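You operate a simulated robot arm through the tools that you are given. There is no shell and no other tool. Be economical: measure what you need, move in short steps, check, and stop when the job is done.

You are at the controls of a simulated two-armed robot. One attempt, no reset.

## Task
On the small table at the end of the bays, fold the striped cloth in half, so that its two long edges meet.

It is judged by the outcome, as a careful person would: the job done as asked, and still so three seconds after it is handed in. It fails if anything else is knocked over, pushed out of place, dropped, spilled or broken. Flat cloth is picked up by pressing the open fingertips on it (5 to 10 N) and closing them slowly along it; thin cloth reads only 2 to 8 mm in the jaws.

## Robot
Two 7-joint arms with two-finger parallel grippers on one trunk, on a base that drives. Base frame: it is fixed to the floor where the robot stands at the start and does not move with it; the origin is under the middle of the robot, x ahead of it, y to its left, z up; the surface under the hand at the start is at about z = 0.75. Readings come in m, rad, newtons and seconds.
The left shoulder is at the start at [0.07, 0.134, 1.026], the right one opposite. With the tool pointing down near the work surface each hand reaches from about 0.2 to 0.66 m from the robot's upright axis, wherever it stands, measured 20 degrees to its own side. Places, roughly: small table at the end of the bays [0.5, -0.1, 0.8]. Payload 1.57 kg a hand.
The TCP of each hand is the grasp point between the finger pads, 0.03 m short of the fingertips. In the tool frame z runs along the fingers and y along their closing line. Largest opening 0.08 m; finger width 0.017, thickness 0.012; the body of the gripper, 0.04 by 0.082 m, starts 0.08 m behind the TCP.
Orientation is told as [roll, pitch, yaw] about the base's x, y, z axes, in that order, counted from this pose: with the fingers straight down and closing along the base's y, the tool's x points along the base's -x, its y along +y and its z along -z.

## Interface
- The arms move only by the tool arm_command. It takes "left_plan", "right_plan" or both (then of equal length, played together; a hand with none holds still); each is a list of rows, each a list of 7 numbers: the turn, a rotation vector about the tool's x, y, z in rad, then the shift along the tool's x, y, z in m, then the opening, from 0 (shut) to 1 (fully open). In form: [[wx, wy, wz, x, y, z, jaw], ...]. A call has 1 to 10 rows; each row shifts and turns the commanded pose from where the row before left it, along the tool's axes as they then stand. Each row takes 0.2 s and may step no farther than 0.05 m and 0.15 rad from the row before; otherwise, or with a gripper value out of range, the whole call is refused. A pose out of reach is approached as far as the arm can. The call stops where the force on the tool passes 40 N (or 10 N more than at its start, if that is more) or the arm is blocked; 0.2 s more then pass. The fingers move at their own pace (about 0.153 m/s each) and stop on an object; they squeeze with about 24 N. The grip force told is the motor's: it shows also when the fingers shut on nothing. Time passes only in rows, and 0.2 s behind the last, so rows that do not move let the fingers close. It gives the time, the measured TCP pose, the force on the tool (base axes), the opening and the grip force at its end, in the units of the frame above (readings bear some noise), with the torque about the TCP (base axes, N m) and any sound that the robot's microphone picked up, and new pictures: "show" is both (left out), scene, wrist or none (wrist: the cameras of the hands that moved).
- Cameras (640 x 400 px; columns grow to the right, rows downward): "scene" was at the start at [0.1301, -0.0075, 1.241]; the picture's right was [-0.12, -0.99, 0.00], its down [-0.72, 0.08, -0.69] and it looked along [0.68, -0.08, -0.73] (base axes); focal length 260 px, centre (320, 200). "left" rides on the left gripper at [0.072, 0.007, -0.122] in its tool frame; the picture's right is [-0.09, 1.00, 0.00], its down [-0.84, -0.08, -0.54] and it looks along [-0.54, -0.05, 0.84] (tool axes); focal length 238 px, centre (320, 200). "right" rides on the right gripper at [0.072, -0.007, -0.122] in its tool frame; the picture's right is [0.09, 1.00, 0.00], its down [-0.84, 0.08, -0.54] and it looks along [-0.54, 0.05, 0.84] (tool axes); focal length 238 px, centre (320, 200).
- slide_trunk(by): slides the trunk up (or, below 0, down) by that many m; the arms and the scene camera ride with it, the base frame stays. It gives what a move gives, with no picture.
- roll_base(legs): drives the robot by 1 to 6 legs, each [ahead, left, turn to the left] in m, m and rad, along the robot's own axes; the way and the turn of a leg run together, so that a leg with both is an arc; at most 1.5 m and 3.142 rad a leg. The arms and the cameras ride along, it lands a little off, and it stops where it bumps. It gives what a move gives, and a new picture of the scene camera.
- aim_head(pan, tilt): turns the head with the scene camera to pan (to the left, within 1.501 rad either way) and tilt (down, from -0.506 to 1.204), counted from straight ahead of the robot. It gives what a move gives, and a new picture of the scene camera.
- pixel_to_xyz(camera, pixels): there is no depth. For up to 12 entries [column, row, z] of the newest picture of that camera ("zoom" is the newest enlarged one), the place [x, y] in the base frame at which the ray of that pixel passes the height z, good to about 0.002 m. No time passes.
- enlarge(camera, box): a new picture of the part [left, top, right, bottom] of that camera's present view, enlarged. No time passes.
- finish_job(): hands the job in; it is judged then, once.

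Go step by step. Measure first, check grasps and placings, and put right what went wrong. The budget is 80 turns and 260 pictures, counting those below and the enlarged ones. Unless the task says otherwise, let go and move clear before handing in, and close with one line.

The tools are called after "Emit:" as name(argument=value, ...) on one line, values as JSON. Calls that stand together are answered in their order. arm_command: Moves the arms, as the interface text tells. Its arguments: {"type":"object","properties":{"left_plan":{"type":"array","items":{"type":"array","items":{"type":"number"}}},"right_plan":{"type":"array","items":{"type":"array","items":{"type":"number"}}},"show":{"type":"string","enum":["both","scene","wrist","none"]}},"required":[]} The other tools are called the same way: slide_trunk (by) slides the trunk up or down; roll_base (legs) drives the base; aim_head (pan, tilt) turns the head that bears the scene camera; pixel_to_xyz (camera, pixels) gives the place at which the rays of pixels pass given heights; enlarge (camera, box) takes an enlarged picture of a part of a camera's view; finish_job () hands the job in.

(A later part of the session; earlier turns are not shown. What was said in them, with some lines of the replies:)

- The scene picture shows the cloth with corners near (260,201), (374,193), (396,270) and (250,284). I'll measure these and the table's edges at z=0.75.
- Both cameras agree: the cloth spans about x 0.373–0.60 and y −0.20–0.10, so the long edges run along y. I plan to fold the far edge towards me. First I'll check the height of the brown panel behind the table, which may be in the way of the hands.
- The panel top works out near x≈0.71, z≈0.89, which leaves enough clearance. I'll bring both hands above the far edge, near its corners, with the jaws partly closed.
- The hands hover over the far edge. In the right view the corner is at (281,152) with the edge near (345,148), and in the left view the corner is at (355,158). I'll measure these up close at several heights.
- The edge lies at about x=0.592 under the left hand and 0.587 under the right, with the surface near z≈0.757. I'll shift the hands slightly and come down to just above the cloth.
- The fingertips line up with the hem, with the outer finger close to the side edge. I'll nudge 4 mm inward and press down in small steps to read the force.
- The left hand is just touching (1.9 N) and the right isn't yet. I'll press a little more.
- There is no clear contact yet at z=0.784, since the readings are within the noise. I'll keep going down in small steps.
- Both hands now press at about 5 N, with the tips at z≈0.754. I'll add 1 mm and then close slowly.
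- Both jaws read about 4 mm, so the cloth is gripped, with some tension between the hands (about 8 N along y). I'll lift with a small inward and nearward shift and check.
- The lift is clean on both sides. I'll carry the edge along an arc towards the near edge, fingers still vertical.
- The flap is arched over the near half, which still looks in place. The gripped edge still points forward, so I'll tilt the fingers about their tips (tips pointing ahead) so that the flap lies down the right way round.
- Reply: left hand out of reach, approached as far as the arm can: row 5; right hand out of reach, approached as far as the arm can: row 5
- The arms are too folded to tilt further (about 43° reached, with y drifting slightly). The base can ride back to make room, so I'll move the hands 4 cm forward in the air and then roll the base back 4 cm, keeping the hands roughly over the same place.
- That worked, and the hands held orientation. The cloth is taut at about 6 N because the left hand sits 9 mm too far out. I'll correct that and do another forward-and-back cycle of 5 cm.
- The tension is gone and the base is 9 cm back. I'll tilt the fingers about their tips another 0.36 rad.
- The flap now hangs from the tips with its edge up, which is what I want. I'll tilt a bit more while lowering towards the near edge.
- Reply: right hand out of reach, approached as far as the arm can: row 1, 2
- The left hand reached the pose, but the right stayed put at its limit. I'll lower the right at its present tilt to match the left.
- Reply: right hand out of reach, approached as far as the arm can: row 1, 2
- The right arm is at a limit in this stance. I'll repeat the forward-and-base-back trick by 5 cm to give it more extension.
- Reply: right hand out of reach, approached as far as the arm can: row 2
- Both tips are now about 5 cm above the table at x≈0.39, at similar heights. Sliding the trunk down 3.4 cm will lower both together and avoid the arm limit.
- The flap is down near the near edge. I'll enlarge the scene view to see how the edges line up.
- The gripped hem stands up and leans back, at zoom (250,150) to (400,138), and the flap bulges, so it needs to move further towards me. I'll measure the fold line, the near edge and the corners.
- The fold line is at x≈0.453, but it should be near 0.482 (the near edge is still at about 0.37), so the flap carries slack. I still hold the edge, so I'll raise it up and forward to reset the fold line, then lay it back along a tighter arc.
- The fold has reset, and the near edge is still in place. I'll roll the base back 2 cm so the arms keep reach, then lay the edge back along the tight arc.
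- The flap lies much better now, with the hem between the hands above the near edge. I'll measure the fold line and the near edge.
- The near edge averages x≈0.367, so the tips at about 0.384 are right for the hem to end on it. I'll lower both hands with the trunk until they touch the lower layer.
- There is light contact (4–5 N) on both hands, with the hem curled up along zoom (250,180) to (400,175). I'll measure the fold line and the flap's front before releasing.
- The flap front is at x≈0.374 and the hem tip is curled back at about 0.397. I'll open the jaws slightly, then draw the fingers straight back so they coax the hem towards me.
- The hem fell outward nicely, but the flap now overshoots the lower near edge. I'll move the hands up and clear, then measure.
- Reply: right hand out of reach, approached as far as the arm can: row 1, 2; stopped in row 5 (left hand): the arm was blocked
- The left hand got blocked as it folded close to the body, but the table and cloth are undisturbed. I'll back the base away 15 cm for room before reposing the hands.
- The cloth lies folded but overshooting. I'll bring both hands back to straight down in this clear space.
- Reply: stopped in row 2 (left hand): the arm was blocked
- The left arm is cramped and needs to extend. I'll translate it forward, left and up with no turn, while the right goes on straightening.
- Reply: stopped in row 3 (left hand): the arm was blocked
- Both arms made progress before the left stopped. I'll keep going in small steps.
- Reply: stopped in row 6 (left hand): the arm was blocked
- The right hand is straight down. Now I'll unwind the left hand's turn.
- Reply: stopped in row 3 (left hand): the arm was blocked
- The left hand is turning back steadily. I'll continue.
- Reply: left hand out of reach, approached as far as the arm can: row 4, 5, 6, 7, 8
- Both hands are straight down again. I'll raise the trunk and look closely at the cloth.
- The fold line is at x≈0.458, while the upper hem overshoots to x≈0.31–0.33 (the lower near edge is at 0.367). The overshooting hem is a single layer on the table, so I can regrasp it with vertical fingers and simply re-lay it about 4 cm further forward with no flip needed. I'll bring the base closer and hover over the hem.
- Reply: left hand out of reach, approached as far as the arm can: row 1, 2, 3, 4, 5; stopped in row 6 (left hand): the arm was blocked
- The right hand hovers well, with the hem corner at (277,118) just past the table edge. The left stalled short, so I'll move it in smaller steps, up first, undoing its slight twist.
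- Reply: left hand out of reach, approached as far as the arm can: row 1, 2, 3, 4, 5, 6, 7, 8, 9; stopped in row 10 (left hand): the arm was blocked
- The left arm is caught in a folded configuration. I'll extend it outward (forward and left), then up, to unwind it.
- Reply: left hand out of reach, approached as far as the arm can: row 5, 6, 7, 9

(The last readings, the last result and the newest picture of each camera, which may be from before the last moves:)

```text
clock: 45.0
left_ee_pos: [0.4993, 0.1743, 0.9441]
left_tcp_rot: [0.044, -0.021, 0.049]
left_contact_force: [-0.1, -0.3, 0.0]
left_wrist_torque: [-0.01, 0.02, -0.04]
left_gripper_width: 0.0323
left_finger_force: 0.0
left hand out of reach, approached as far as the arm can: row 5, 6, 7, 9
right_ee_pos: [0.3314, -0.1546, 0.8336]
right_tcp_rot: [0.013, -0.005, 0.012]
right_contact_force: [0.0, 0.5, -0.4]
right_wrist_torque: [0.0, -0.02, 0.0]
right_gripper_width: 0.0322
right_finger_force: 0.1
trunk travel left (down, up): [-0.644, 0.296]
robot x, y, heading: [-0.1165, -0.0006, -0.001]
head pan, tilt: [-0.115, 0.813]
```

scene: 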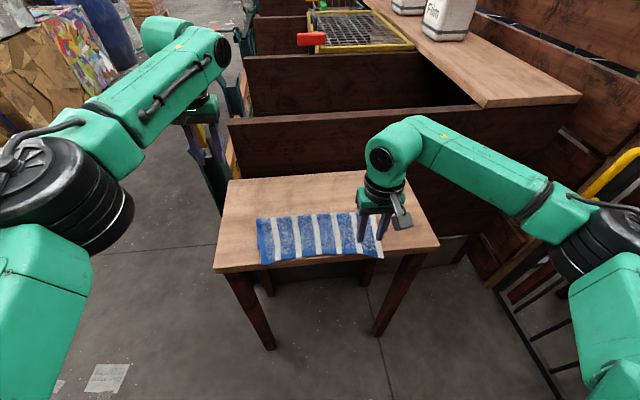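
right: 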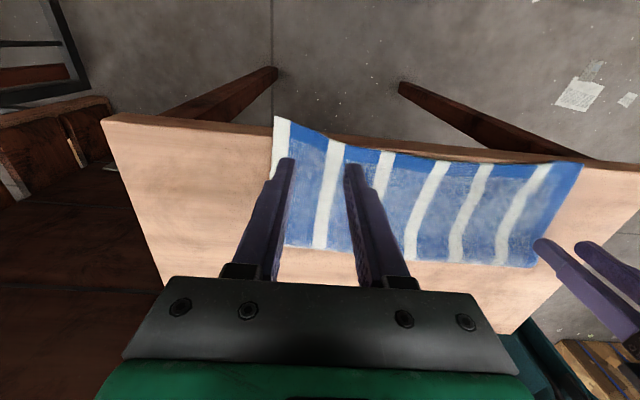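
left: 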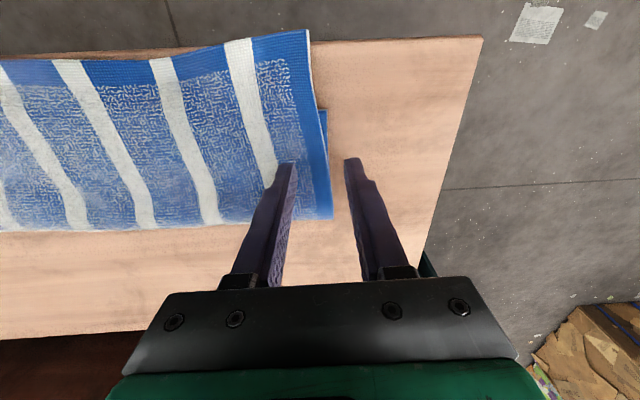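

The left elbow is back out as at the start. I'll bring the left hand to hover over its end of the hem.

Emit:
arm_command(left_plan=[[0.015, 0.007, 0.016, 0.0233, -0.016, 0.01, 0.4], [0.015, 0.007, 0.016, 0.0233, -0.016, 0.014, 0.4], [0.015, 0.007, 0.016, 0.0233, -0.016, 0.017, 0.4], [0, 0, 0, 0.0233, -0.016, 0.017, 0.4], [0, 0, 0, 0.0233, -0.016, 0.017, 0.4], [0, 0, 0, 0.0233, -0.016, 0.017, 0.4], [0, 0, 0, 0.0233, -0.016, 0.017, 0.4], [0, 0, 0, 0, 0, 0, 0.4]])

Emit:
enlarge(camera="right", box=[240, 90, 480, 240])

```text
clock: 46.8
left_ee_pos: [0.3364, 0.0615, 0.8325]
left_tcp_rot: [-0.002, 0.002, -0.001]
left_contact_force: [0.4, 0.6, -0.2]
left_wrist_torque: [0.0, 0.0, -0.01]
left_gripper_width: 0.0321
left_finger_force: 0.0
right_ee_pos: [0.3314, -0.1557, 0.8333]
right_tcp_rot: [0.013, -0.005, 0.012]
right_contact_force: [0.2, -0.8, 0.3]
right_wrist_torque: [0.03, -0.01, 0.02]
right_gripper_width: 0.0321
right_finger_force: 0.1
trunk travel left (down, up): [-0.644, 0.296]
robot x, y, heading: [-0.1125, -0.0028, -0.002]
head pan, tilt: [-0.115, 0.813]
```

scene: 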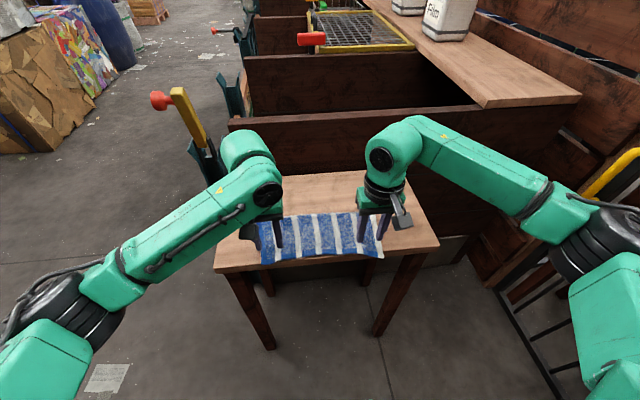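
left: 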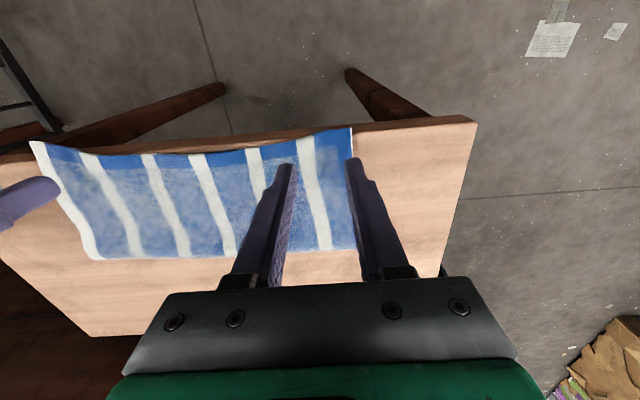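

```text
2.67 times, centred on (360, 165) of right
```

zoom: 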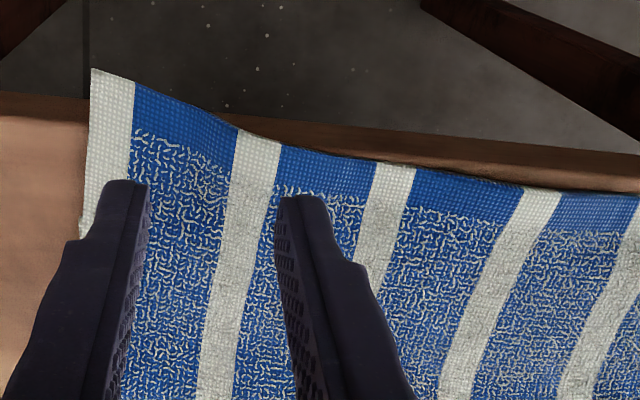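

Both hands hover, and the right hem corner overhangs the table edge a little. I'll measure the hem near each hand from the wrist cameras.

Emit:
pixel_to_xyz(camera="zoom", pixels=[[92, 70, 0.758], [180, 105, 0.758], [240, 130, 0.758], [330, 155, 0.758], [480, 180, 0.758], [620, 192, 0.758], [20, 105, 0.756], [450, 160, 0.756]])

Emit:
pixel_to_xyz(camera="left", pixels=[[352, 129, 0.758], [300, 138, 0.758], [250, 148, 0.758], [200, 153, 0.758], [353, 249, 0.758], [103, 258, 0.758], [430, 118, 0.756], [225, 256, 0.758]])

```text
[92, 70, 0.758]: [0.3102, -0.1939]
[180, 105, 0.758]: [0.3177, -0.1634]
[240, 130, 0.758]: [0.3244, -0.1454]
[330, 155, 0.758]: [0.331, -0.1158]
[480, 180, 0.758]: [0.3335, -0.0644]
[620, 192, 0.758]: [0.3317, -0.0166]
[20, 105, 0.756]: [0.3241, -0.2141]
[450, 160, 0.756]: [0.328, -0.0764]
```

```text
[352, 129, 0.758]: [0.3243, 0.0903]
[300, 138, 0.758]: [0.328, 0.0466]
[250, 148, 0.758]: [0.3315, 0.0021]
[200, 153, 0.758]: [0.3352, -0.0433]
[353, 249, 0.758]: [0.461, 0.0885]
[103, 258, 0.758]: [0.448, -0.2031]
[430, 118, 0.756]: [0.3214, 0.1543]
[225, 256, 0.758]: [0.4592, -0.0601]
```

The table edge lies at x≈0.323 and the right hem slightly overhangs it, so I'll grip at x≈0.336 on both sides. I'll descend to just above contact.

Emit:
arm_command(left_plan=[[0, 0, 0, 0, -0.006, 0.015, 0.4], [0, 0, 0, 0, 0, 0.015, 0.4], [0, 0, 0, 0, 0, 0.012, 0.4], [0, 0, 0, 0, 0, 0.004, 0.4], [0, 0, 0, 0, 0, 0.002, 0.4], [0, 0, 0, 0, 0, 0, 0.4]], right_plan=[[0, 0, 0, -0.006, 0, 0.015, 0.4], [0, 0, 0, 0, 0, 0.015, 0.4], [0, 0, 0, 0, 0, 0.012, 0.4], [0, 0, 0, 0, 0, 0.004, 0.4], [0, 0, 0, 0, 0, 0.002, 0.4], [0, 0, 0, 0, 0, 0, 0.4]], show="wrist")

```text
clock: 48.2
left_ee_pos: [0.338, 0.0555, 0.7865]
left_tcp_rot: [-0.001, 0.002, 0.0]
left_contact_force: [0.4, 0.0, 0.0]
left_wrist_torque: [-0.02, 0.0, 0.0]
left_gripper_width: 0.0319
left_finger_force: 0.0
right_ee_pos: [0.3375, -0.1535, 0.7843]
right_tcp_rot: [0.014, -0.006, 0.012]
right_contact_force: [0.0, 0.1, 0.1]
right_wrist_torque: [-0.01, -0.03, 0.0]
right_gripper_width: 0.032
right_finger_force: 0.1
trunk travel left (down, up): [-0.644, 0.296]
robot x, y, heading: [-0.116, 0.0007, -0.001]
head pan, tilt: [-0.115, 0.813]
```

right: 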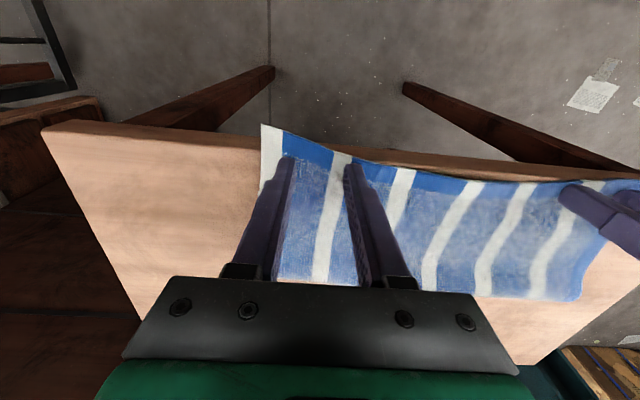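
left: 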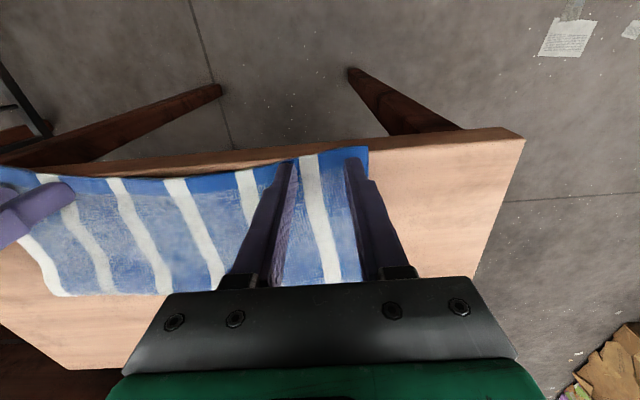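

Positions look right, with no contact yet. I'll press a few more millimetres.

Emit:
arm_command(left_plan=[[0, 0, 0, 0, 0, 0.002, 0.4], [0, 0, 0, 0, 0, 0.001, 0.4], [0, 0, 0, 0, 0, 0.001, 0.4], [0, 0, 0, 0, 0, 0, 0.4]], right_plan=[[0, 0, 0, 0, 0, 0.001, 0.4], [0, 0, 0, 0, 0, 0.001, 0.4], [0, 0, 0, 0, 0, 0, 0.4], [0, 0, 0, 0, 0, 0, 0.4]], show="none")

```text
clock: 49.2
left_ee_pos: [0.3371, 0.0547, 0.7818]
left_tcp_rot: [-0.002, -0.002, -0.002]
left_contact_force: [2.6, 1.5, 15.0]
left_wrist_torque: [0.09, -0.12, -0.01]
left_gripper_width: 0.032
left_finger_force: 0.0
right_ee_pos: [0.3369, -0.1544, 0.784]
right_tcp_rot: [0.015, -0.006, 0.013]
right_contact_force: [0.6, 0.4, 1.7]
right_wrist_torque: [0.0, -0.02, 0.0]
right_gripper_width: 0.032
right_finger_force: 0.0
trunk travel left (down, up): [-0.644, 0.296]
robot x, y, heading: [-0.1146, 0.0017, -0.001]
head pan, tilt: [-0.115, 0.813]
```

The left hand presses too hard (15 N) and the right barely touches (1.7 N). I'll ease the left by 1 mm and lower the right by 1.5 mm.

Emit:
arm_command(left_plan=[[0, 0, 0, 0, 0, -0.001, 0.4], [0, 0, 0, 0, 0, -0.0005, 0.4], [0, 0, 0, 0, 0, 0, 0.4]], right_plan=[[0, 0, 0, 0, 0, 0.001, 0.4], [0, 0, 0, 0, 0, 0.0005, 0.4], [0, 0, 0, 0, 0, 0, 0.4]], show="none")

```text
clock: 50.0
left_ee_pos: [0.3362, 0.0557, 0.7826]
left_tcp_rot: [-0.001, -0.001, 0.0]
left_contact_force: [2.3, -0.2, 8.4]
left_wrist_torque: [-0.01, -0.12, 0.01]
left_gripper_width: 0.0321
left_finger_force: 0.1
right_ee_pos: [0.3359, -0.1535, 0.7823]
right_tcp_rot: [0.014, -0.008, 0.012]
right_contact_force: [-0.3, -0.2, 8.1]
right_wrist_torque: [-0.06, -0.03, -0.01]
right_gripper_width: 0.0321
right_finger_force: 0.1
trunk travel left (down, up): [-0.644, 0.296]
robot x, y, heading: [-0.1144, -0.0015, -0.003]
head pan, tilt: [-0.115, 0.813]
```

Both press at about 8 N, so I'll close slowly.

Emit:
arm_command(left_plan=[[0, 0, 0, 0, 0, 0, 0.36], [0, 0, 0, 0, 0, 0, 0.31], [0, 0, 0, 0, 0, 0, 0.26], [0, 0, 0, 0, 0, 0, 0.21], [0, 0, 0, 0, 0, 0, 0.16], [0, 0, 0, 0, 0, 0, 0.11], [0, 0, 0, 0, 0, 0, 0.06], [0, 0, 0, 0, 0, 0, 0], [0, 0, 0, 0, 0, 0, 0]], right_plan=[[0, 0, 0, 0, 0, 0, 0.36], [0, 0, 0, 0, 0, 0, 0.31], [0, 0, 0, 0, 0, 0, 0.26], [0, 0, 0, 0, 0, 0, 0.21], [0, 0, 0, 0, 0, 0, 0.16], [0, 0, 0, 0, 0, 0, 0.11], [0, 0, 0, 0, 0, 0, 0.06], [0, 0, 0, 0, 0, 0, 0], [0, 0, 0, 0, 0, 0, 0]], show="wrist")

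```text
clock: 52.0
left_ee_pos: [0.3361, 0.0546, 0.7833]
left_tcp_rot: [-0.002, 0.0, -0.001]
left_contact_force: [-0.7, -12.9, 4.8]
left_wrist_torque: [-0.36, 0.01, -0.06]
left_gripper_width: 0.0039
left_finger_force: 24.0
right_ee_pos: [0.3356, -0.1538, 0.7831]
right_tcp_rot: [0.015, -0.009, 0.013]
right_contact_force: [-0.2, 11.2, 9.8]
right_wrist_torque: [0.37, -0.02, -0.04]
right_gripper_width: 0.005
right_finger_force: 23.8
trunk travel left (down, up): [-0.644, 0.296]
robot x, y, heading: [-0.118, -0.001, -0.002]
head pan, tilt: [-0.115, 0.813]
```

right: 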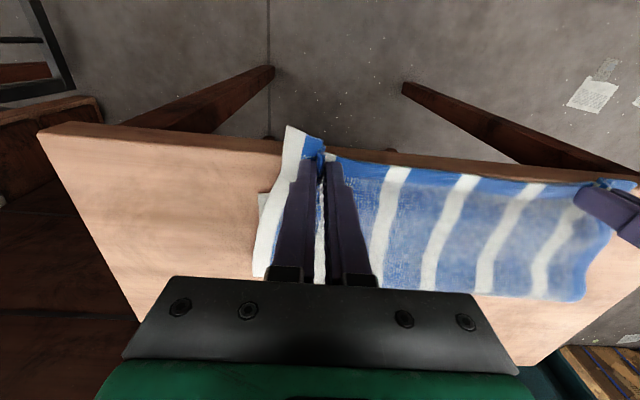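
left: 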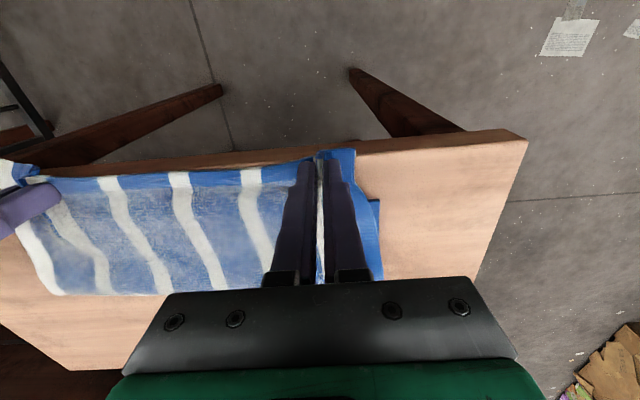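

Both gripped (3.9 and 5.0 mm). I'll lift and carry the hem up and forward to reset the fold line.

Emit:
arm_command(left_plan=[[0, 0, 0, -0.005, -0.004, -0.02, 0], [0, 0, 0, -0.015, -0.003, -0.03, 0], [0, 0, 0, -0.03, 0, -0.03, 0], [0, 0, 0, -0.035, 0, -0.02, 0], [0, 0, 0, -0.04, 0, 0, 0], [0, 0, 0, -0.035, 0, 0.005, 0], [0, 0, 0, 0, 0, 0, 0]], right_plan=[[0, 0, 0, -0.005, 0.004, -0.02, 0], [0, 0, 0, -0.015, 0.003, -0.03, 0], [0, 0, 0, -0.03, 0, -0.03, 0], [0, 0, 0, -0.035, 0, -0.02, 0], [0, 0, 0, -0.04, 0, 0, 0], [0, 0, 0, -0.035, 0, 0.005, 0], [0, 0, 0, 0, 0, 0, 0]])

Emit:
enlarge(camera="scene", box=[200, 150, 440, 300])

```text
clock: 53.6
left_ee_pos: [0.4826, 0.0522, 0.8768]
left_tcp_rot: [-0.002, 0.003, -0.007]
left_contact_force: [0.3, -2.0, 1.0]
left_wrist_torque: [-0.06, 0.02, 0.05]
left_gripper_width: 0.0035
left_finger_force: 24.0
left hand out of reach, approached as far as the arm can: row 6
right_ee_pos: [0.4843, -0.1471, 0.881]
right_tcp_rot: [0.014, -0.009, 0.012]
right_contact_force: [0.5, 2.2, 0.0]
right_wrist_torque: [0.09, 0.0, -0.03]
right_gripper_width: 0.0047
right_finger_force: 24.2
right hand out of reach, approached as far as the arm can: row 6
trunk travel left (down, up): [-0.644, 0.296]
robot x, y, heading: [-0.1137, -0.0013, -0.0]
head pan, tilt: [-0.115, 0.813]
```

scene: 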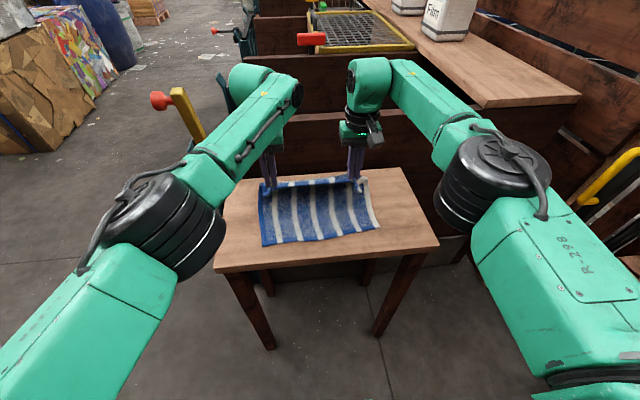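
right: 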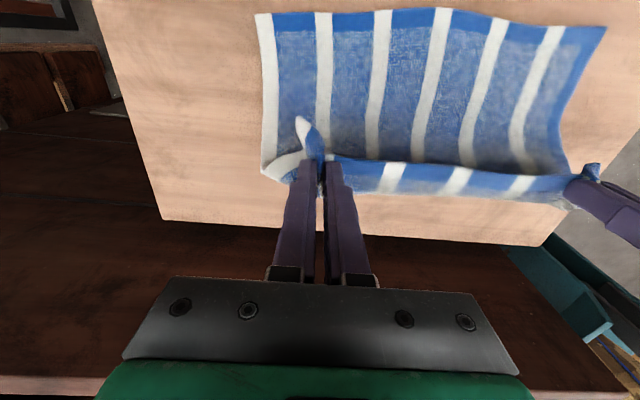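
left: 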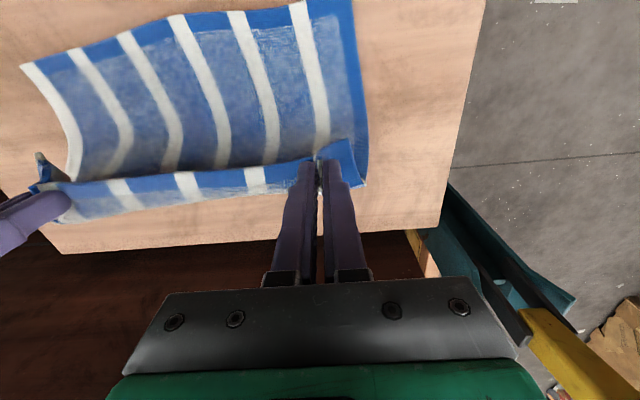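

```text
2.67 times, centred on (320, 225) of scene
```

zoom: 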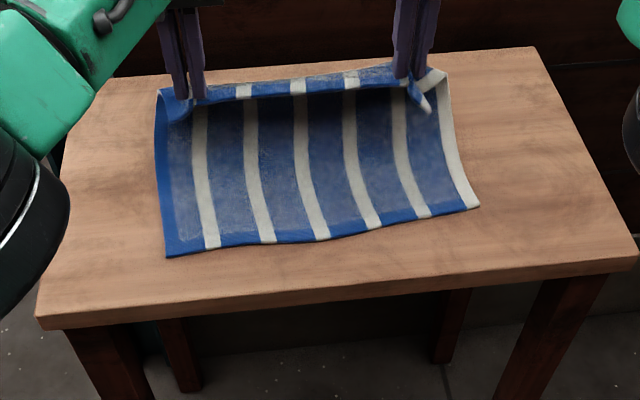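

The sheet is reset, and the hem in the grips now points towards me, as wanted. I'll measure the lower near edge.

Emit:
pixel_to_xyz(camera="zoom", pixels=[[167, 257, 0.757], [230, 246, 0.757], [300, 241, 0.757], [370, 228, 0.757], [420, 219, 0.757], [478, 207, 0.757], [40, 317, 0.755], [635, 258, 0.755]])

Emit:
pixel_to_xyz(camera="right", pixels=[[256, 15, 0.757], [325, 13, 0.757], [445, 8, 0.757], [560, 26, 0.757], [606, 28, 0.757]])

```text
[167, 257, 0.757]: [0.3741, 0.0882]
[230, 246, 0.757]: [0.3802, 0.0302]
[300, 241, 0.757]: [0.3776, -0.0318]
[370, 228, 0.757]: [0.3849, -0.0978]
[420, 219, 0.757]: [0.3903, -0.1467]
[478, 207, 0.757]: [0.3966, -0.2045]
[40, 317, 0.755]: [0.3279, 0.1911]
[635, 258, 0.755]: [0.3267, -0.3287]
```

```text
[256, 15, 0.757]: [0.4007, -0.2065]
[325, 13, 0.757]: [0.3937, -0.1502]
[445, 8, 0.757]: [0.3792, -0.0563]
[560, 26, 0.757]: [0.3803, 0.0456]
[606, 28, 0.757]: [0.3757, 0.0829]
```

The lower near edge now runs from x≈0.375 (left) to 0.397 (right), so the cloth has turned slightly. I'll lay the hem back along an arc to match that line, with the tips ending near x=0.388 (left) and 0.410 (right), shifted 8 mm to the right.

Emit:
arm_command(left_plan=[[0, 0, 0, 0.028, 0, -0.003, 0], [0, 0, 0, 0.03, -0.003, 0.015, 0], [0, 0, 0, 0.02, -0.003, 0.025, 0], [0, 0, 0, 0.012, -0.0025, 0.025, 0], [0, 0, 0, 0, 0, 0, 0]], right_plan=[[0, 0, 0, 0.009, 0, 0.006, 0], [0, 0, 0, 0.025, -0.003, 0.012, 0], [0, 0, 0, 0.02, -0.003, 0.021, 0], [0, 0, 0, 0.015, -0.0025, 0.027, 0], [0, 0, 0, 0, 0, 0, 0]])

Emit:
enlarge(camera="scene", box=[200, 150, 440, 300])

```text
clock: 54.8
left_ee_pos: [0.4498, 0.0481, 0.8242]
left_tcp_rot: [-0.004, 0.002, 0.0]
left_contact_force: [-1.5, -8.7, -0.4]
left_wrist_torque: [-0.25, 0.12, -0.02]
left_gripper_width: 0.0037
left_finger_force: 24.0
left hand out of reach, approached as far as the arm can: row 1, 2
right_ee_pos: [0.4161, -0.1541, 0.8134]
right_tcp_rot: [0.018, -0.007, 0.012]
right_contact_force: [1.5, 8.2, -1.3]
right_wrist_torque: [0.25, -0.06, -0.05]
right_gripper_width: 0.0047
right_finger_force: 23.8
trunk travel left (down, up): [-0.644, 0.296]
robot x, y, heading: [-0.1154, -0.0002, 0.003]
head pan, tilt: [-0.115, 0.813]
```

scene: 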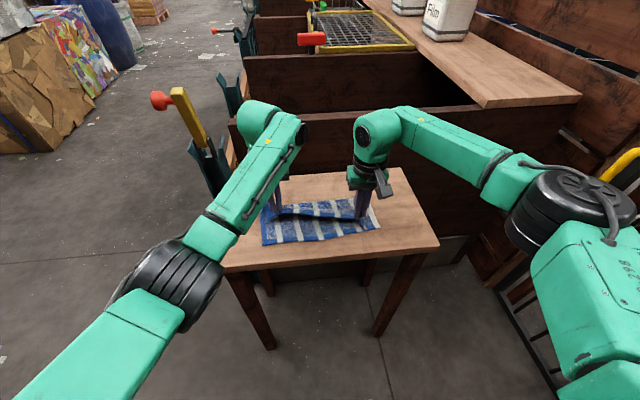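
right: 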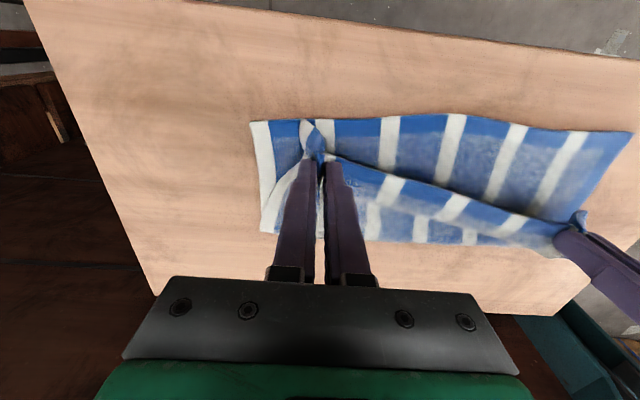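
left: 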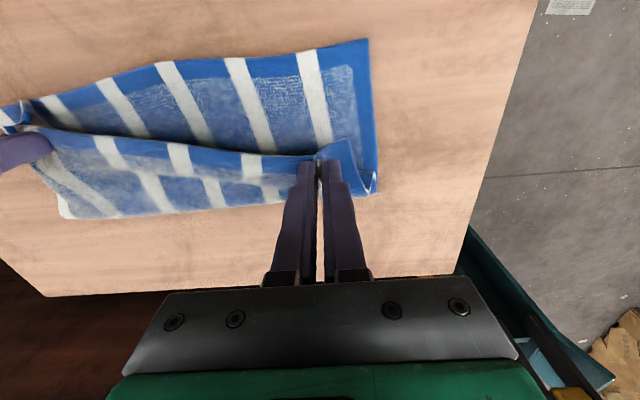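

```text
2.67 times, centred on (320, 225) of scene
```

zoom: 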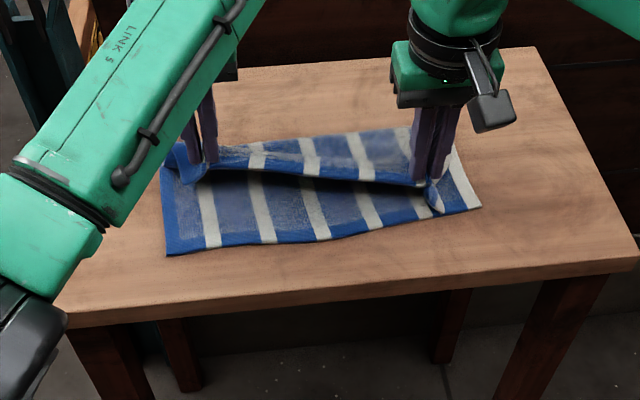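

The left hand lagged two rows (x=0.45 instead of 0.39), which pulled the hem diagonal. I'll bring the left back on its own to match.

Emit:
arm_command(left_plan=[[0, 0, 0, 0.014, 0, -0.004, 0], [0, 0, 0, 0.015, 0, 0, 0], [0, 0, 0, 0.015, 0, 0.004, 0], [0, 0, 0, 0.012, 0, 0.008, 0], [0, 0, 0, 0, 0, 0, 0]], show="wrist")

Emit:
enlarge(camera="scene", box=[200, 150, 440, 300])

```text
clock: 56.0
left_ee_pos: [0.395, 0.048, 0.8201]
left_tcp_rot: [0.0, 0.002, -0.002]
left_contact_force: [1.0, -5.5, -0.9]
left_wrist_torque: [-0.18, -0.04, -0.06]
left_gripper_width: 0.0032
left_finger_force: 24.0
right_ee_pos: [0.4161, -0.1548, 0.8137]
right_tcp_rot: [0.013, -0.006, 0.013]
right_contact_force: [-0.3, 4.5, -0.1]
right_wrist_torque: [0.17, 0.04, -0.04]
right_gripper_width: 0.0045
right_finger_force: 24.6
trunk travel left (down, up): [-0.644, 0.296]
robot x, y, heading: [-0.1141, -0.0036, -0.001]
head pan, tilt: [-0.115, 0.813]
```

left: 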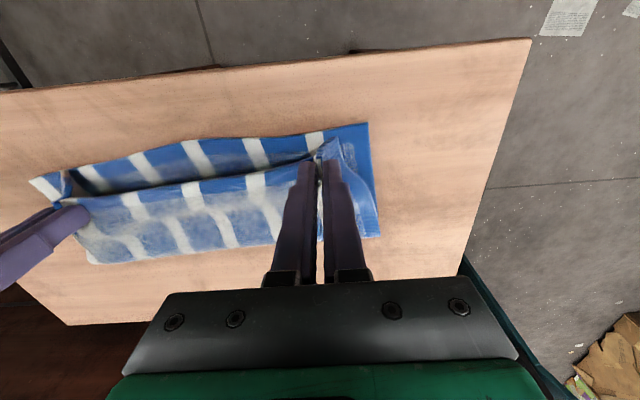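

```text
2.67 times, centred on (320, 225) of scene
```

zoom: 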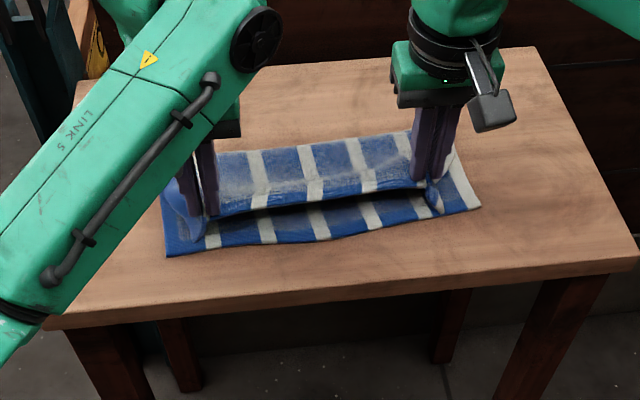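

The hem is now above the near edge. I'll check the edge and fold positions before lowering.

Emit:
pixel_to_xyz(camera="zoom", pixels=[[167, 257, 0.757], [260, 245, 0.757], [325, 239, 0.757], [390, 225, 0.757], [478, 208, 0.757], [250, 150, 0.765], [380, 135, 0.765], [250, 211, 0.785], [310, 201, 0.785], [390, 190, 0.785]])

Emit:
pixel_to_xyz(camera="left", pixels=[[366, 124, 0.757], [310, 133, 0.757], [230, 137, 0.757], [190, 140, 0.757], [90, 167, 0.757], [30, 180, 0.757], [90, 263, 0.758], [280, 241, 0.758], [378, 236, 0.758]])

```text
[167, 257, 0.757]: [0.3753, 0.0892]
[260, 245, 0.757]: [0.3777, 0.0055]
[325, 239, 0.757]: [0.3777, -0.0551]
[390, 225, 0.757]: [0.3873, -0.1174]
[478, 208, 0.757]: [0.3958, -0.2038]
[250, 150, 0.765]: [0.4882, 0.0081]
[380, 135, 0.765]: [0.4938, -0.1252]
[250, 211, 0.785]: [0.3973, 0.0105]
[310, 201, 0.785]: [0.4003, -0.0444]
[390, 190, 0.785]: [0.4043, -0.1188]
```

```text
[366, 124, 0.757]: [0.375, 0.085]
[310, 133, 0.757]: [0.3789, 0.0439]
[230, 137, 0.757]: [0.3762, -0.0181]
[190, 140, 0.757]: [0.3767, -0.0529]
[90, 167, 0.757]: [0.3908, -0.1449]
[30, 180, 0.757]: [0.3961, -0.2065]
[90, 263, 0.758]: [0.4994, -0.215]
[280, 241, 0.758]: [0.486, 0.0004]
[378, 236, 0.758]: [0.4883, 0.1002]
```

The lower edge is steady and the fold line is at about 0.488–0.497, near ideal. I'll lower both hands onto the near edge, moving a further 13 mm towards me.

Emit:
arm_command(left_plan=[[0, 0, 0, 0.006, 0, 0.012, 0], [0, 0, 0, 0.005, 0, 0.01, 0], [0, 0, 0, 0.002, 0, 0.006, 0], [0, 0, 0, 0, 0, 0.003, 0], [0, 0, 0, 0, 0, 0, 0]], right_plan=[[0, 0, 0, 0.006, 0, 0.01, 0], [0, 0, 0, 0.005, 0, 0.008, 0], [0, 0, 0, 0.002, 0, 0.005, 0], [0, 0, 0, 0, 0, 0.002, 0], [0, 0, 0, 0, 0, 0, 0]], show="wrist")

Emit:
enlarge(camera="scene", box=[200, 150, 440, 300])

```text
clock: 57.2
left_ee_pos: [0.3818, 0.0476, 0.7883]
left_tcp_rot: [-0.001, 0.002, 0.001]
left_contact_force: [0.9, -4.2, 1.1]
left_wrist_torque: [-0.14, -0.05, -0.02]
left_gripper_width: 0.0033
left_finger_force: 23.7
right_ee_pos: [0.4025, -0.1547, 0.7893]
right_tcp_rot: [0.014, -0.007, 0.01]
right_contact_force: [0.8, 5.1, 3.3]
right_wrist_torque: [0.18, 0.0, -0.02]
right_gripper_width: 0.0043
right_finger_force: 23.8
trunk travel left (down, up): [-0.644, 0.296]
robot x, y, heading: [-0.1121, -0.0003, 0.002]
head pan, tilt: [-0.115, 0.813]
```

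right: 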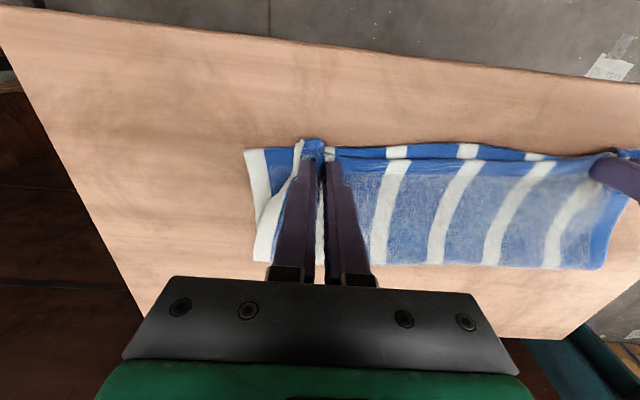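
left: 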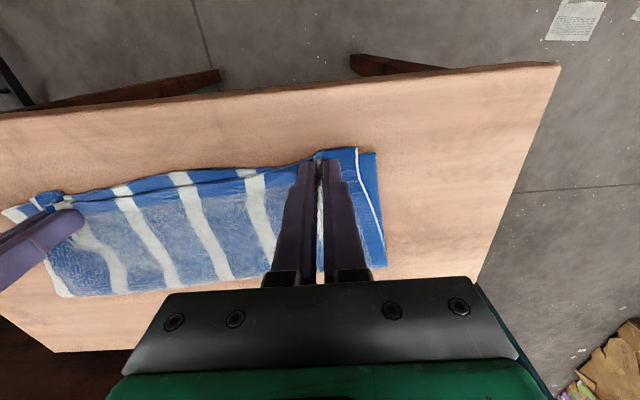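

```text
2.67 times, centred on (320, 225) of scene
```

zoom: 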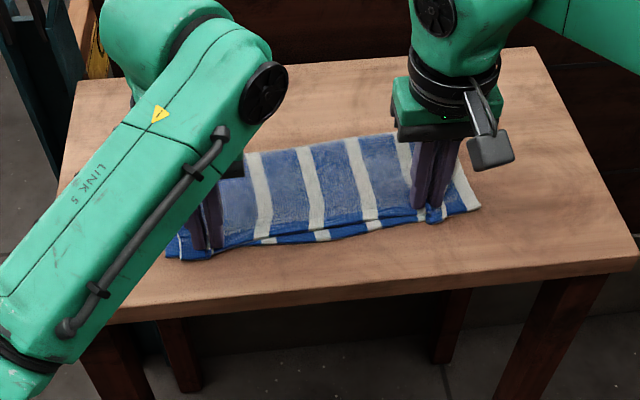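

The hem sits right at the near edge, with its middle just a few millimetres short. I'll open slowly in place and lift straight up.

Emit:
arm_command(left_plan=[[0, 0, 0, 0, 0, 0, 0.08], [0, 0, 0, 0, 0, 0, 0.16], [0, 0, 0, 0, 0, 0, 0.25], [0, 0, 0, 0, 0, 0, 0.35], [0, 0, 0, 0, 0, -0.01, 0.4], [0, 0, 0, 0, 0, -0.03, 0.4], [0, 0, 0, 0, 0, -0.04, 0.4], [0, 0, 0, 0, 0.02, -0.04, 0.4], [0, 0, 0, 0, 0, 0, 0.4]], right_plan=[[0, 0, 0, 0, 0, 0, 0.08], [0, 0, 0, 0, 0, 0, 0.16], [0, 0, 0, 0, 0, 0, 0.25], [0, 0, 0, 0, 0, 0, 0.35], [0, 0, 0, 0, 0, -0.01, 0.4], [0, 0, 0, 0, 0, -0.03, 0.4], [0, 0, 0, 0, 0, -0.04, 0.4], [0, 0, 0, 0, -0.02, -0.04, 0.4], [0, 0, 0, 0, 0, 0, 0.4]])

Emit:
enlarge(camera="scene", box=[200, 150, 440, 300])

```text
clock: 59.2
left_ee_pos: [0.3823, 0.0689, 0.9086]
left_tcp_rot: [-0.001, 0.002, -0.001]
left_contact_force: [0.6, 1.0, -0.8]
left_wrist_torque: [-0.02, 0.04, 0.01]
left_gripper_width: 0.0321
left_finger_force: 0.1
right_ee_pos: [0.4042, -0.178, 0.9091]
right_tcp_rot: [0.014, -0.005, 0.015]
right_contact_force: [0.5, -0.4, 1.0]
right_wrist_torque: [-0.03, 0.0, 0.01]
right_gripper_width: 0.0322
right_finger_force: 0.0
trunk travel left (down, up): [-0.644, 0.296]
robot x, y, heading: [-0.113, -0.0006, -0.003]
head pan, tilt: [-0.115, 0.813]
```

scene: 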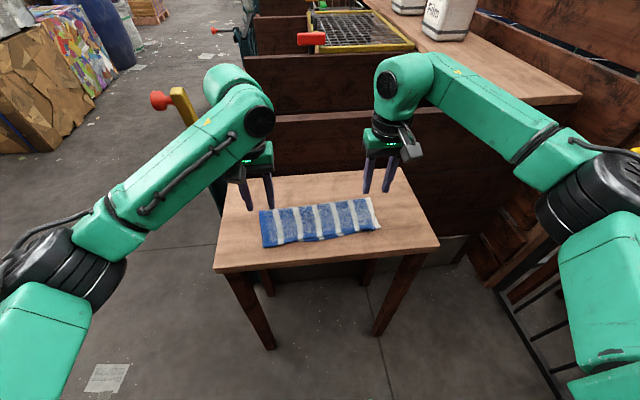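
right: 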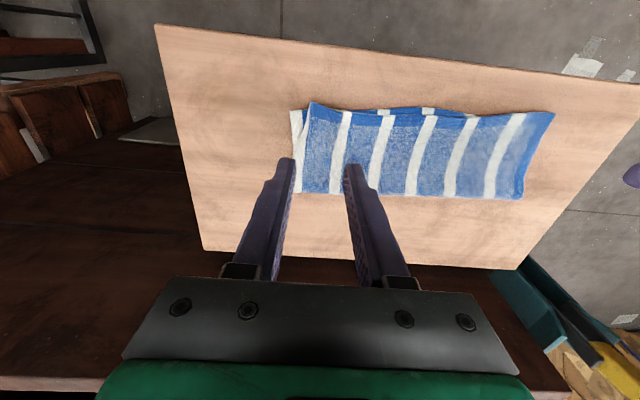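
left: 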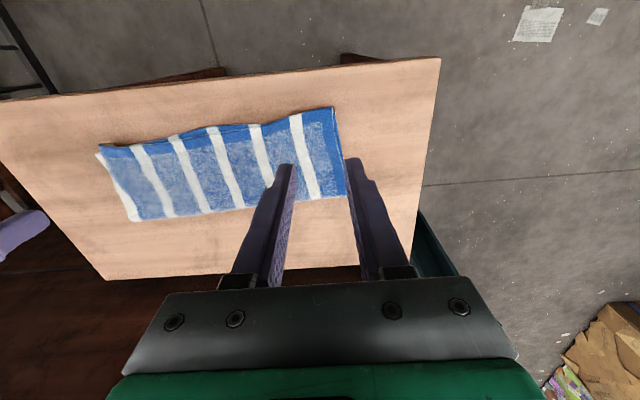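

```text
2.67 times, centred on (320, 225) of scene
```

zoom: 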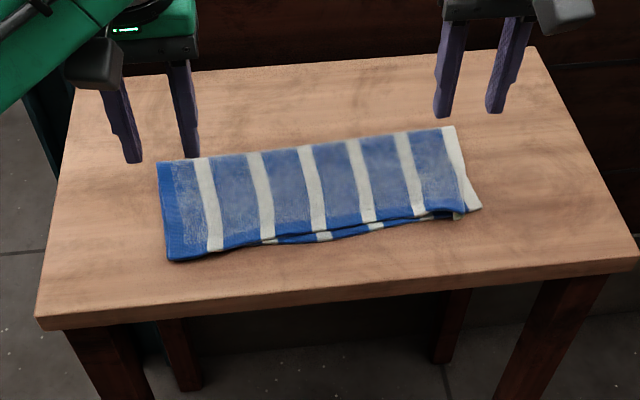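

That's a good fold: the left corner and the hem line up, and the upper right corner sits slightly inward. I'll take a close look and measure the gaps.

Emit:
enlarge(camera="right", box=[270, 60, 590, 260])

Emit:
pixel_to_xyz(camera="right", pixels=[[291, 111, 0.757], [311, 102, 0.762], [345, 110, 0.762], [428, 109, 0.757], [430, 115, 0.762], [520, 114, 0.76], [555, 112, 0.76], [300, 192, 0.76], [410, 195, 0.76], [520, 199, 0.76]])

```text
2.00 times, centred on (430, 160) of right
```

zoom: 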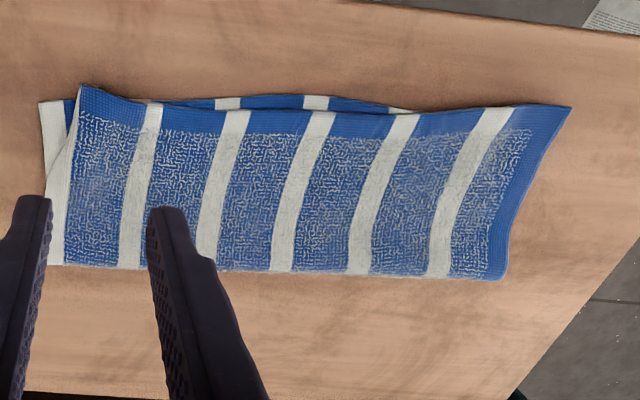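

```text
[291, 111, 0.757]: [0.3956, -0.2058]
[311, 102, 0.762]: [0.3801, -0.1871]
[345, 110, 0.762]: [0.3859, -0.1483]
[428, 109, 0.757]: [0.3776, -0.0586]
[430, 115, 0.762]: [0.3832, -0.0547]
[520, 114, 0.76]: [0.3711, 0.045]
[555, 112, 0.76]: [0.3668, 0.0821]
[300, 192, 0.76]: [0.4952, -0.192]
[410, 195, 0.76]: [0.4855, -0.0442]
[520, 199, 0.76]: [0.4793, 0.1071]
```

The hems meet within about 6 mm along most of the length, but the upper right corner (0.380, −0.187) sits some 2 cm in from the lower one (0.396, −0.206), with its side curled a bit. I'll smooth it outward by pressing lightly with the nearly closed right fingertips and spreading them.

Emit:
arm_command(right_plan=[[0, 0, 0, 0.006, 0.005, 0.03, 0.12], [0, 0, 0, 0.006, 0.005, 0.03, 0.12], [0, 0, 0, 0, 0, 0.03, 0.12], [0, 0, 0, 0, 0, 0.018, 0.12], [0, 0, 0, 0, 0, 0.008, 0.12], [0, 0, 0, 0, 0, 0.003, 0.12], [0, 0, 0, 0, 0, 0, 0.12]], show="wrist")

```text
clock: 60.8
left_ee_pos: [0.3819, 0.0691, 0.9082]
left_tcp_rot: [-0.001, -0.001, 0.001]
left_contact_force: [0.2, 0.6, 0.4]
left_wrist_torque: [-0.05, 0.02, -0.05]
left_gripper_width: 0.0319
left_finger_force: 0.0
right_ee_pos: [0.3919, -0.1671, 0.7908]
right_tcp_rot: [0.014, -0.007, 0.011]
right_contact_force: [0.9, 0.1, 1.7]
right_wrist_torque: [-0.01, -0.03, 0.02]
right_gripper_width: 0.0096
right_finger_force: 0.0
trunk travel left (down, up): [-0.644, 0.296]
robot x, y, heading: [-0.117, 0.0022, -0.0]
head pan, tilt: [-0.115, 0.813]
```

right: 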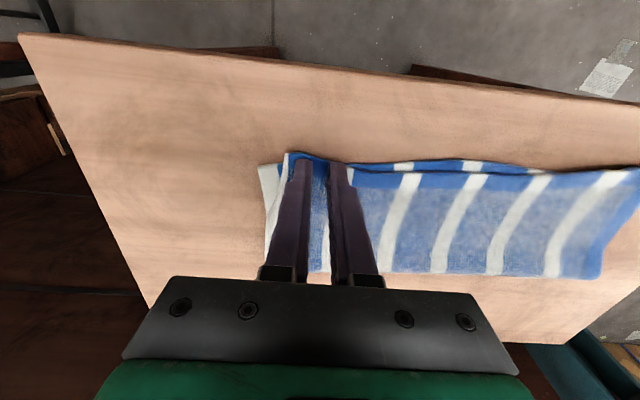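

The tips just touch the top layer. I'll press slightly, spread while easing the corner outward and forward, then lift.

Emit:
arm_command(right_plan=[[0, 0, 0, 0, 0, 0.0025, 0.12], [0, 0, 0, -0.002, -0.002, 0, 0.2], [0, 0, 0, -0.002, -0.002, 0, 0.28], [0, 0, 0, -0.002, -0.003, 0, 0.36], [0, 0, 0, -0.002, -0.003, 0, 0.44], [0, 0, 0, 0, -0.003, 0, 0.5], [0, 0, 0, 0, 0, 0, 0.5], [0, 0, 0, 0, 0, -0.02, 0.5], [0, 0, 0, 0, 0, -0.04, 0.5], [0, 0, 0, 0, 0, -0.04, 0.5]], show="none")

Emit:
enlarge(camera="right", box=[240, 60, 560, 260])

Emit:
enlarge(camera="scene", box=[240, 175, 400, 275])

```text
clock: 63.0
left_ee_pos: [0.382, 0.068, 0.9081]
left_tcp_rot: [-0.003, -0.001, -0.002]
left_contact_force: [0.6, -0.2, -0.7]
left_wrist_torque: [0.04, -0.01, -0.05]
left_gripper_width: 0.0323
left_finger_force: 0.0
right_ee_pos: [0.3988, -0.18, 0.8863]
right_tcp_rot: [0.014, -0.006, 0.012]
right_contact_force: [0.7, 0.2, -0.2]
right_wrist_torque: [-0.01, 0.02, -0.03]
right_gripper_width: 0.04
right_finger_force: 0.1
trunk travel left (down, up): [-0.644, 0.296]
robot x, y, heading: [-0.1149, 0.001, -0.004]
head pan, tilt: [-0.115, 0.813]
```

```text
2.00 times, centred on (400, 160) of right
```

zoom: 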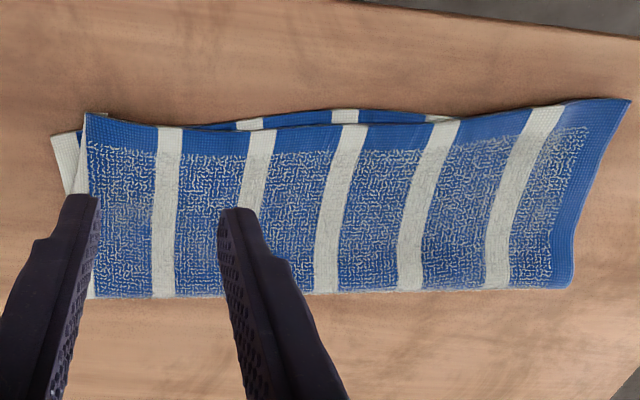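

```text
4.00 times, centred on (320, 225) of scene
```

zoom: 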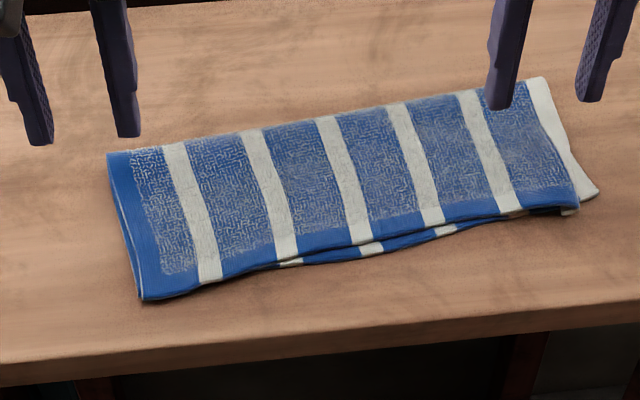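

The corner moved out nicely. I'll measure the remaining gaps along the hem.

Emit:
pixel_to_xyz(camera="zoom", pixels=[[598, 192, 0.757], [578, 207, 0.763], [520, 210, 0.757], [500, 216, 0.763], [440, 238, 0.757], [430, 226, 0.763], [300, 266, 0.757], [300, 256, 0.763], [143, 300, 0.76], [108, 153, 0.762], [330, 117, 0.762], [545, 78, 0.762]])

```text
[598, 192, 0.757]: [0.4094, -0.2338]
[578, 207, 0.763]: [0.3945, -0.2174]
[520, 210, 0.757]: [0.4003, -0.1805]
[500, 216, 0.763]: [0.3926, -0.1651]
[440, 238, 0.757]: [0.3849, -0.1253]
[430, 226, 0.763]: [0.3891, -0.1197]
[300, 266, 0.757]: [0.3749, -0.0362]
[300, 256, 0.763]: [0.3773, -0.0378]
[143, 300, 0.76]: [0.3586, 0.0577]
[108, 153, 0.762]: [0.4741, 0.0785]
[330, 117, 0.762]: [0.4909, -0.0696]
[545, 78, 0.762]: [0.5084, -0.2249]
```

The hem and lower edge now meet within about 3–8 mm along most of the length, with about 2 cm left at the right corner, and the cloth is flat and well on the table. I'll raise the hands clear and take a final look.

Emit:
slide_trunk(by=0.08)

Emit:
roll_base(legs=[[-0.15, 0, 0]])

```text
clock: 64.1
left_ee_pos: [0.3836, 0.0689, 0.988]
left_tcp_rot: [-0.001, 0.001, -0.002]
left_contact_force: [0.7, 0.3, -0.7]
left_wrist_torque: [-0.01, 0.03, 0.01]
left_gripper_width: 0.0319
left_finger_force: 0.1
right_ee_pos: [0.3992, -0.1806, 0.9663]
right_tcp_rot: [0.014, -0.005, 0.015]
right_contact_force: [0.1, 0.8, -0.6]
right_wrist_torque: [0.0, 0.0, 0.01]
right_gripper_width: 0.04
right_finger_force: 0.1
trunk travel left (down, up): [-0.724, 0.216]
robot x, y, heading: [-0.1153, -0.0004, 0.003]
head pan, tilt: [-0.115, 0.813]
```

```text
clock: 65.5
left_ee_pos: [0.2329, 0.0685, 0.9878]
left_tcp_rot: [-0.001, 0.004, 0.001]
left_contact_force: [0.8, -0.3, 0.1]
left_wrist_torque: [0.0, 0.03, -0.01]
left_gripper_width: 0.0317
left_finger_force: 0.1
right_ee_pos: [0.2519, -0.1799, 0.9658]
right_tcp_rot: [0.014, -0.002, 0.012]
right_contact_force: [1.1, -0.5, -0.8]
right_wrist_torque: [0.0, -0.01, 0.03]
right_gripper_width: 0.0401
right_finger_force: 0.0
trunk travel left (down, up): [-0.724, 0.216]
robot x, y, heading: [-0.2683, -0.0011, 0.001]
head pan, tilt: [-0.115, 0.813]
```

scene: 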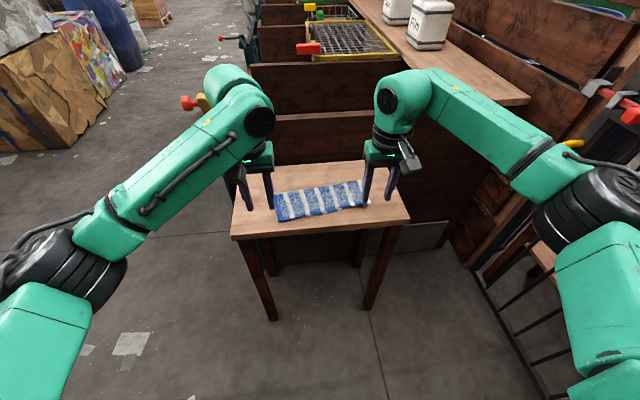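

The final picture shows the cloth folded flat on the table at (275–368, 180–222), with the hands clear and nothing else disturbed. I'm handing in.

Emit:
finish_job()

```text
The job is handed in.
```

The striped cloth is folded in half on the small table: its two long edges meet within about 8 mm along most of their length, but at the right end the upper corner sits about 2 cm off and is slightly tucked under.
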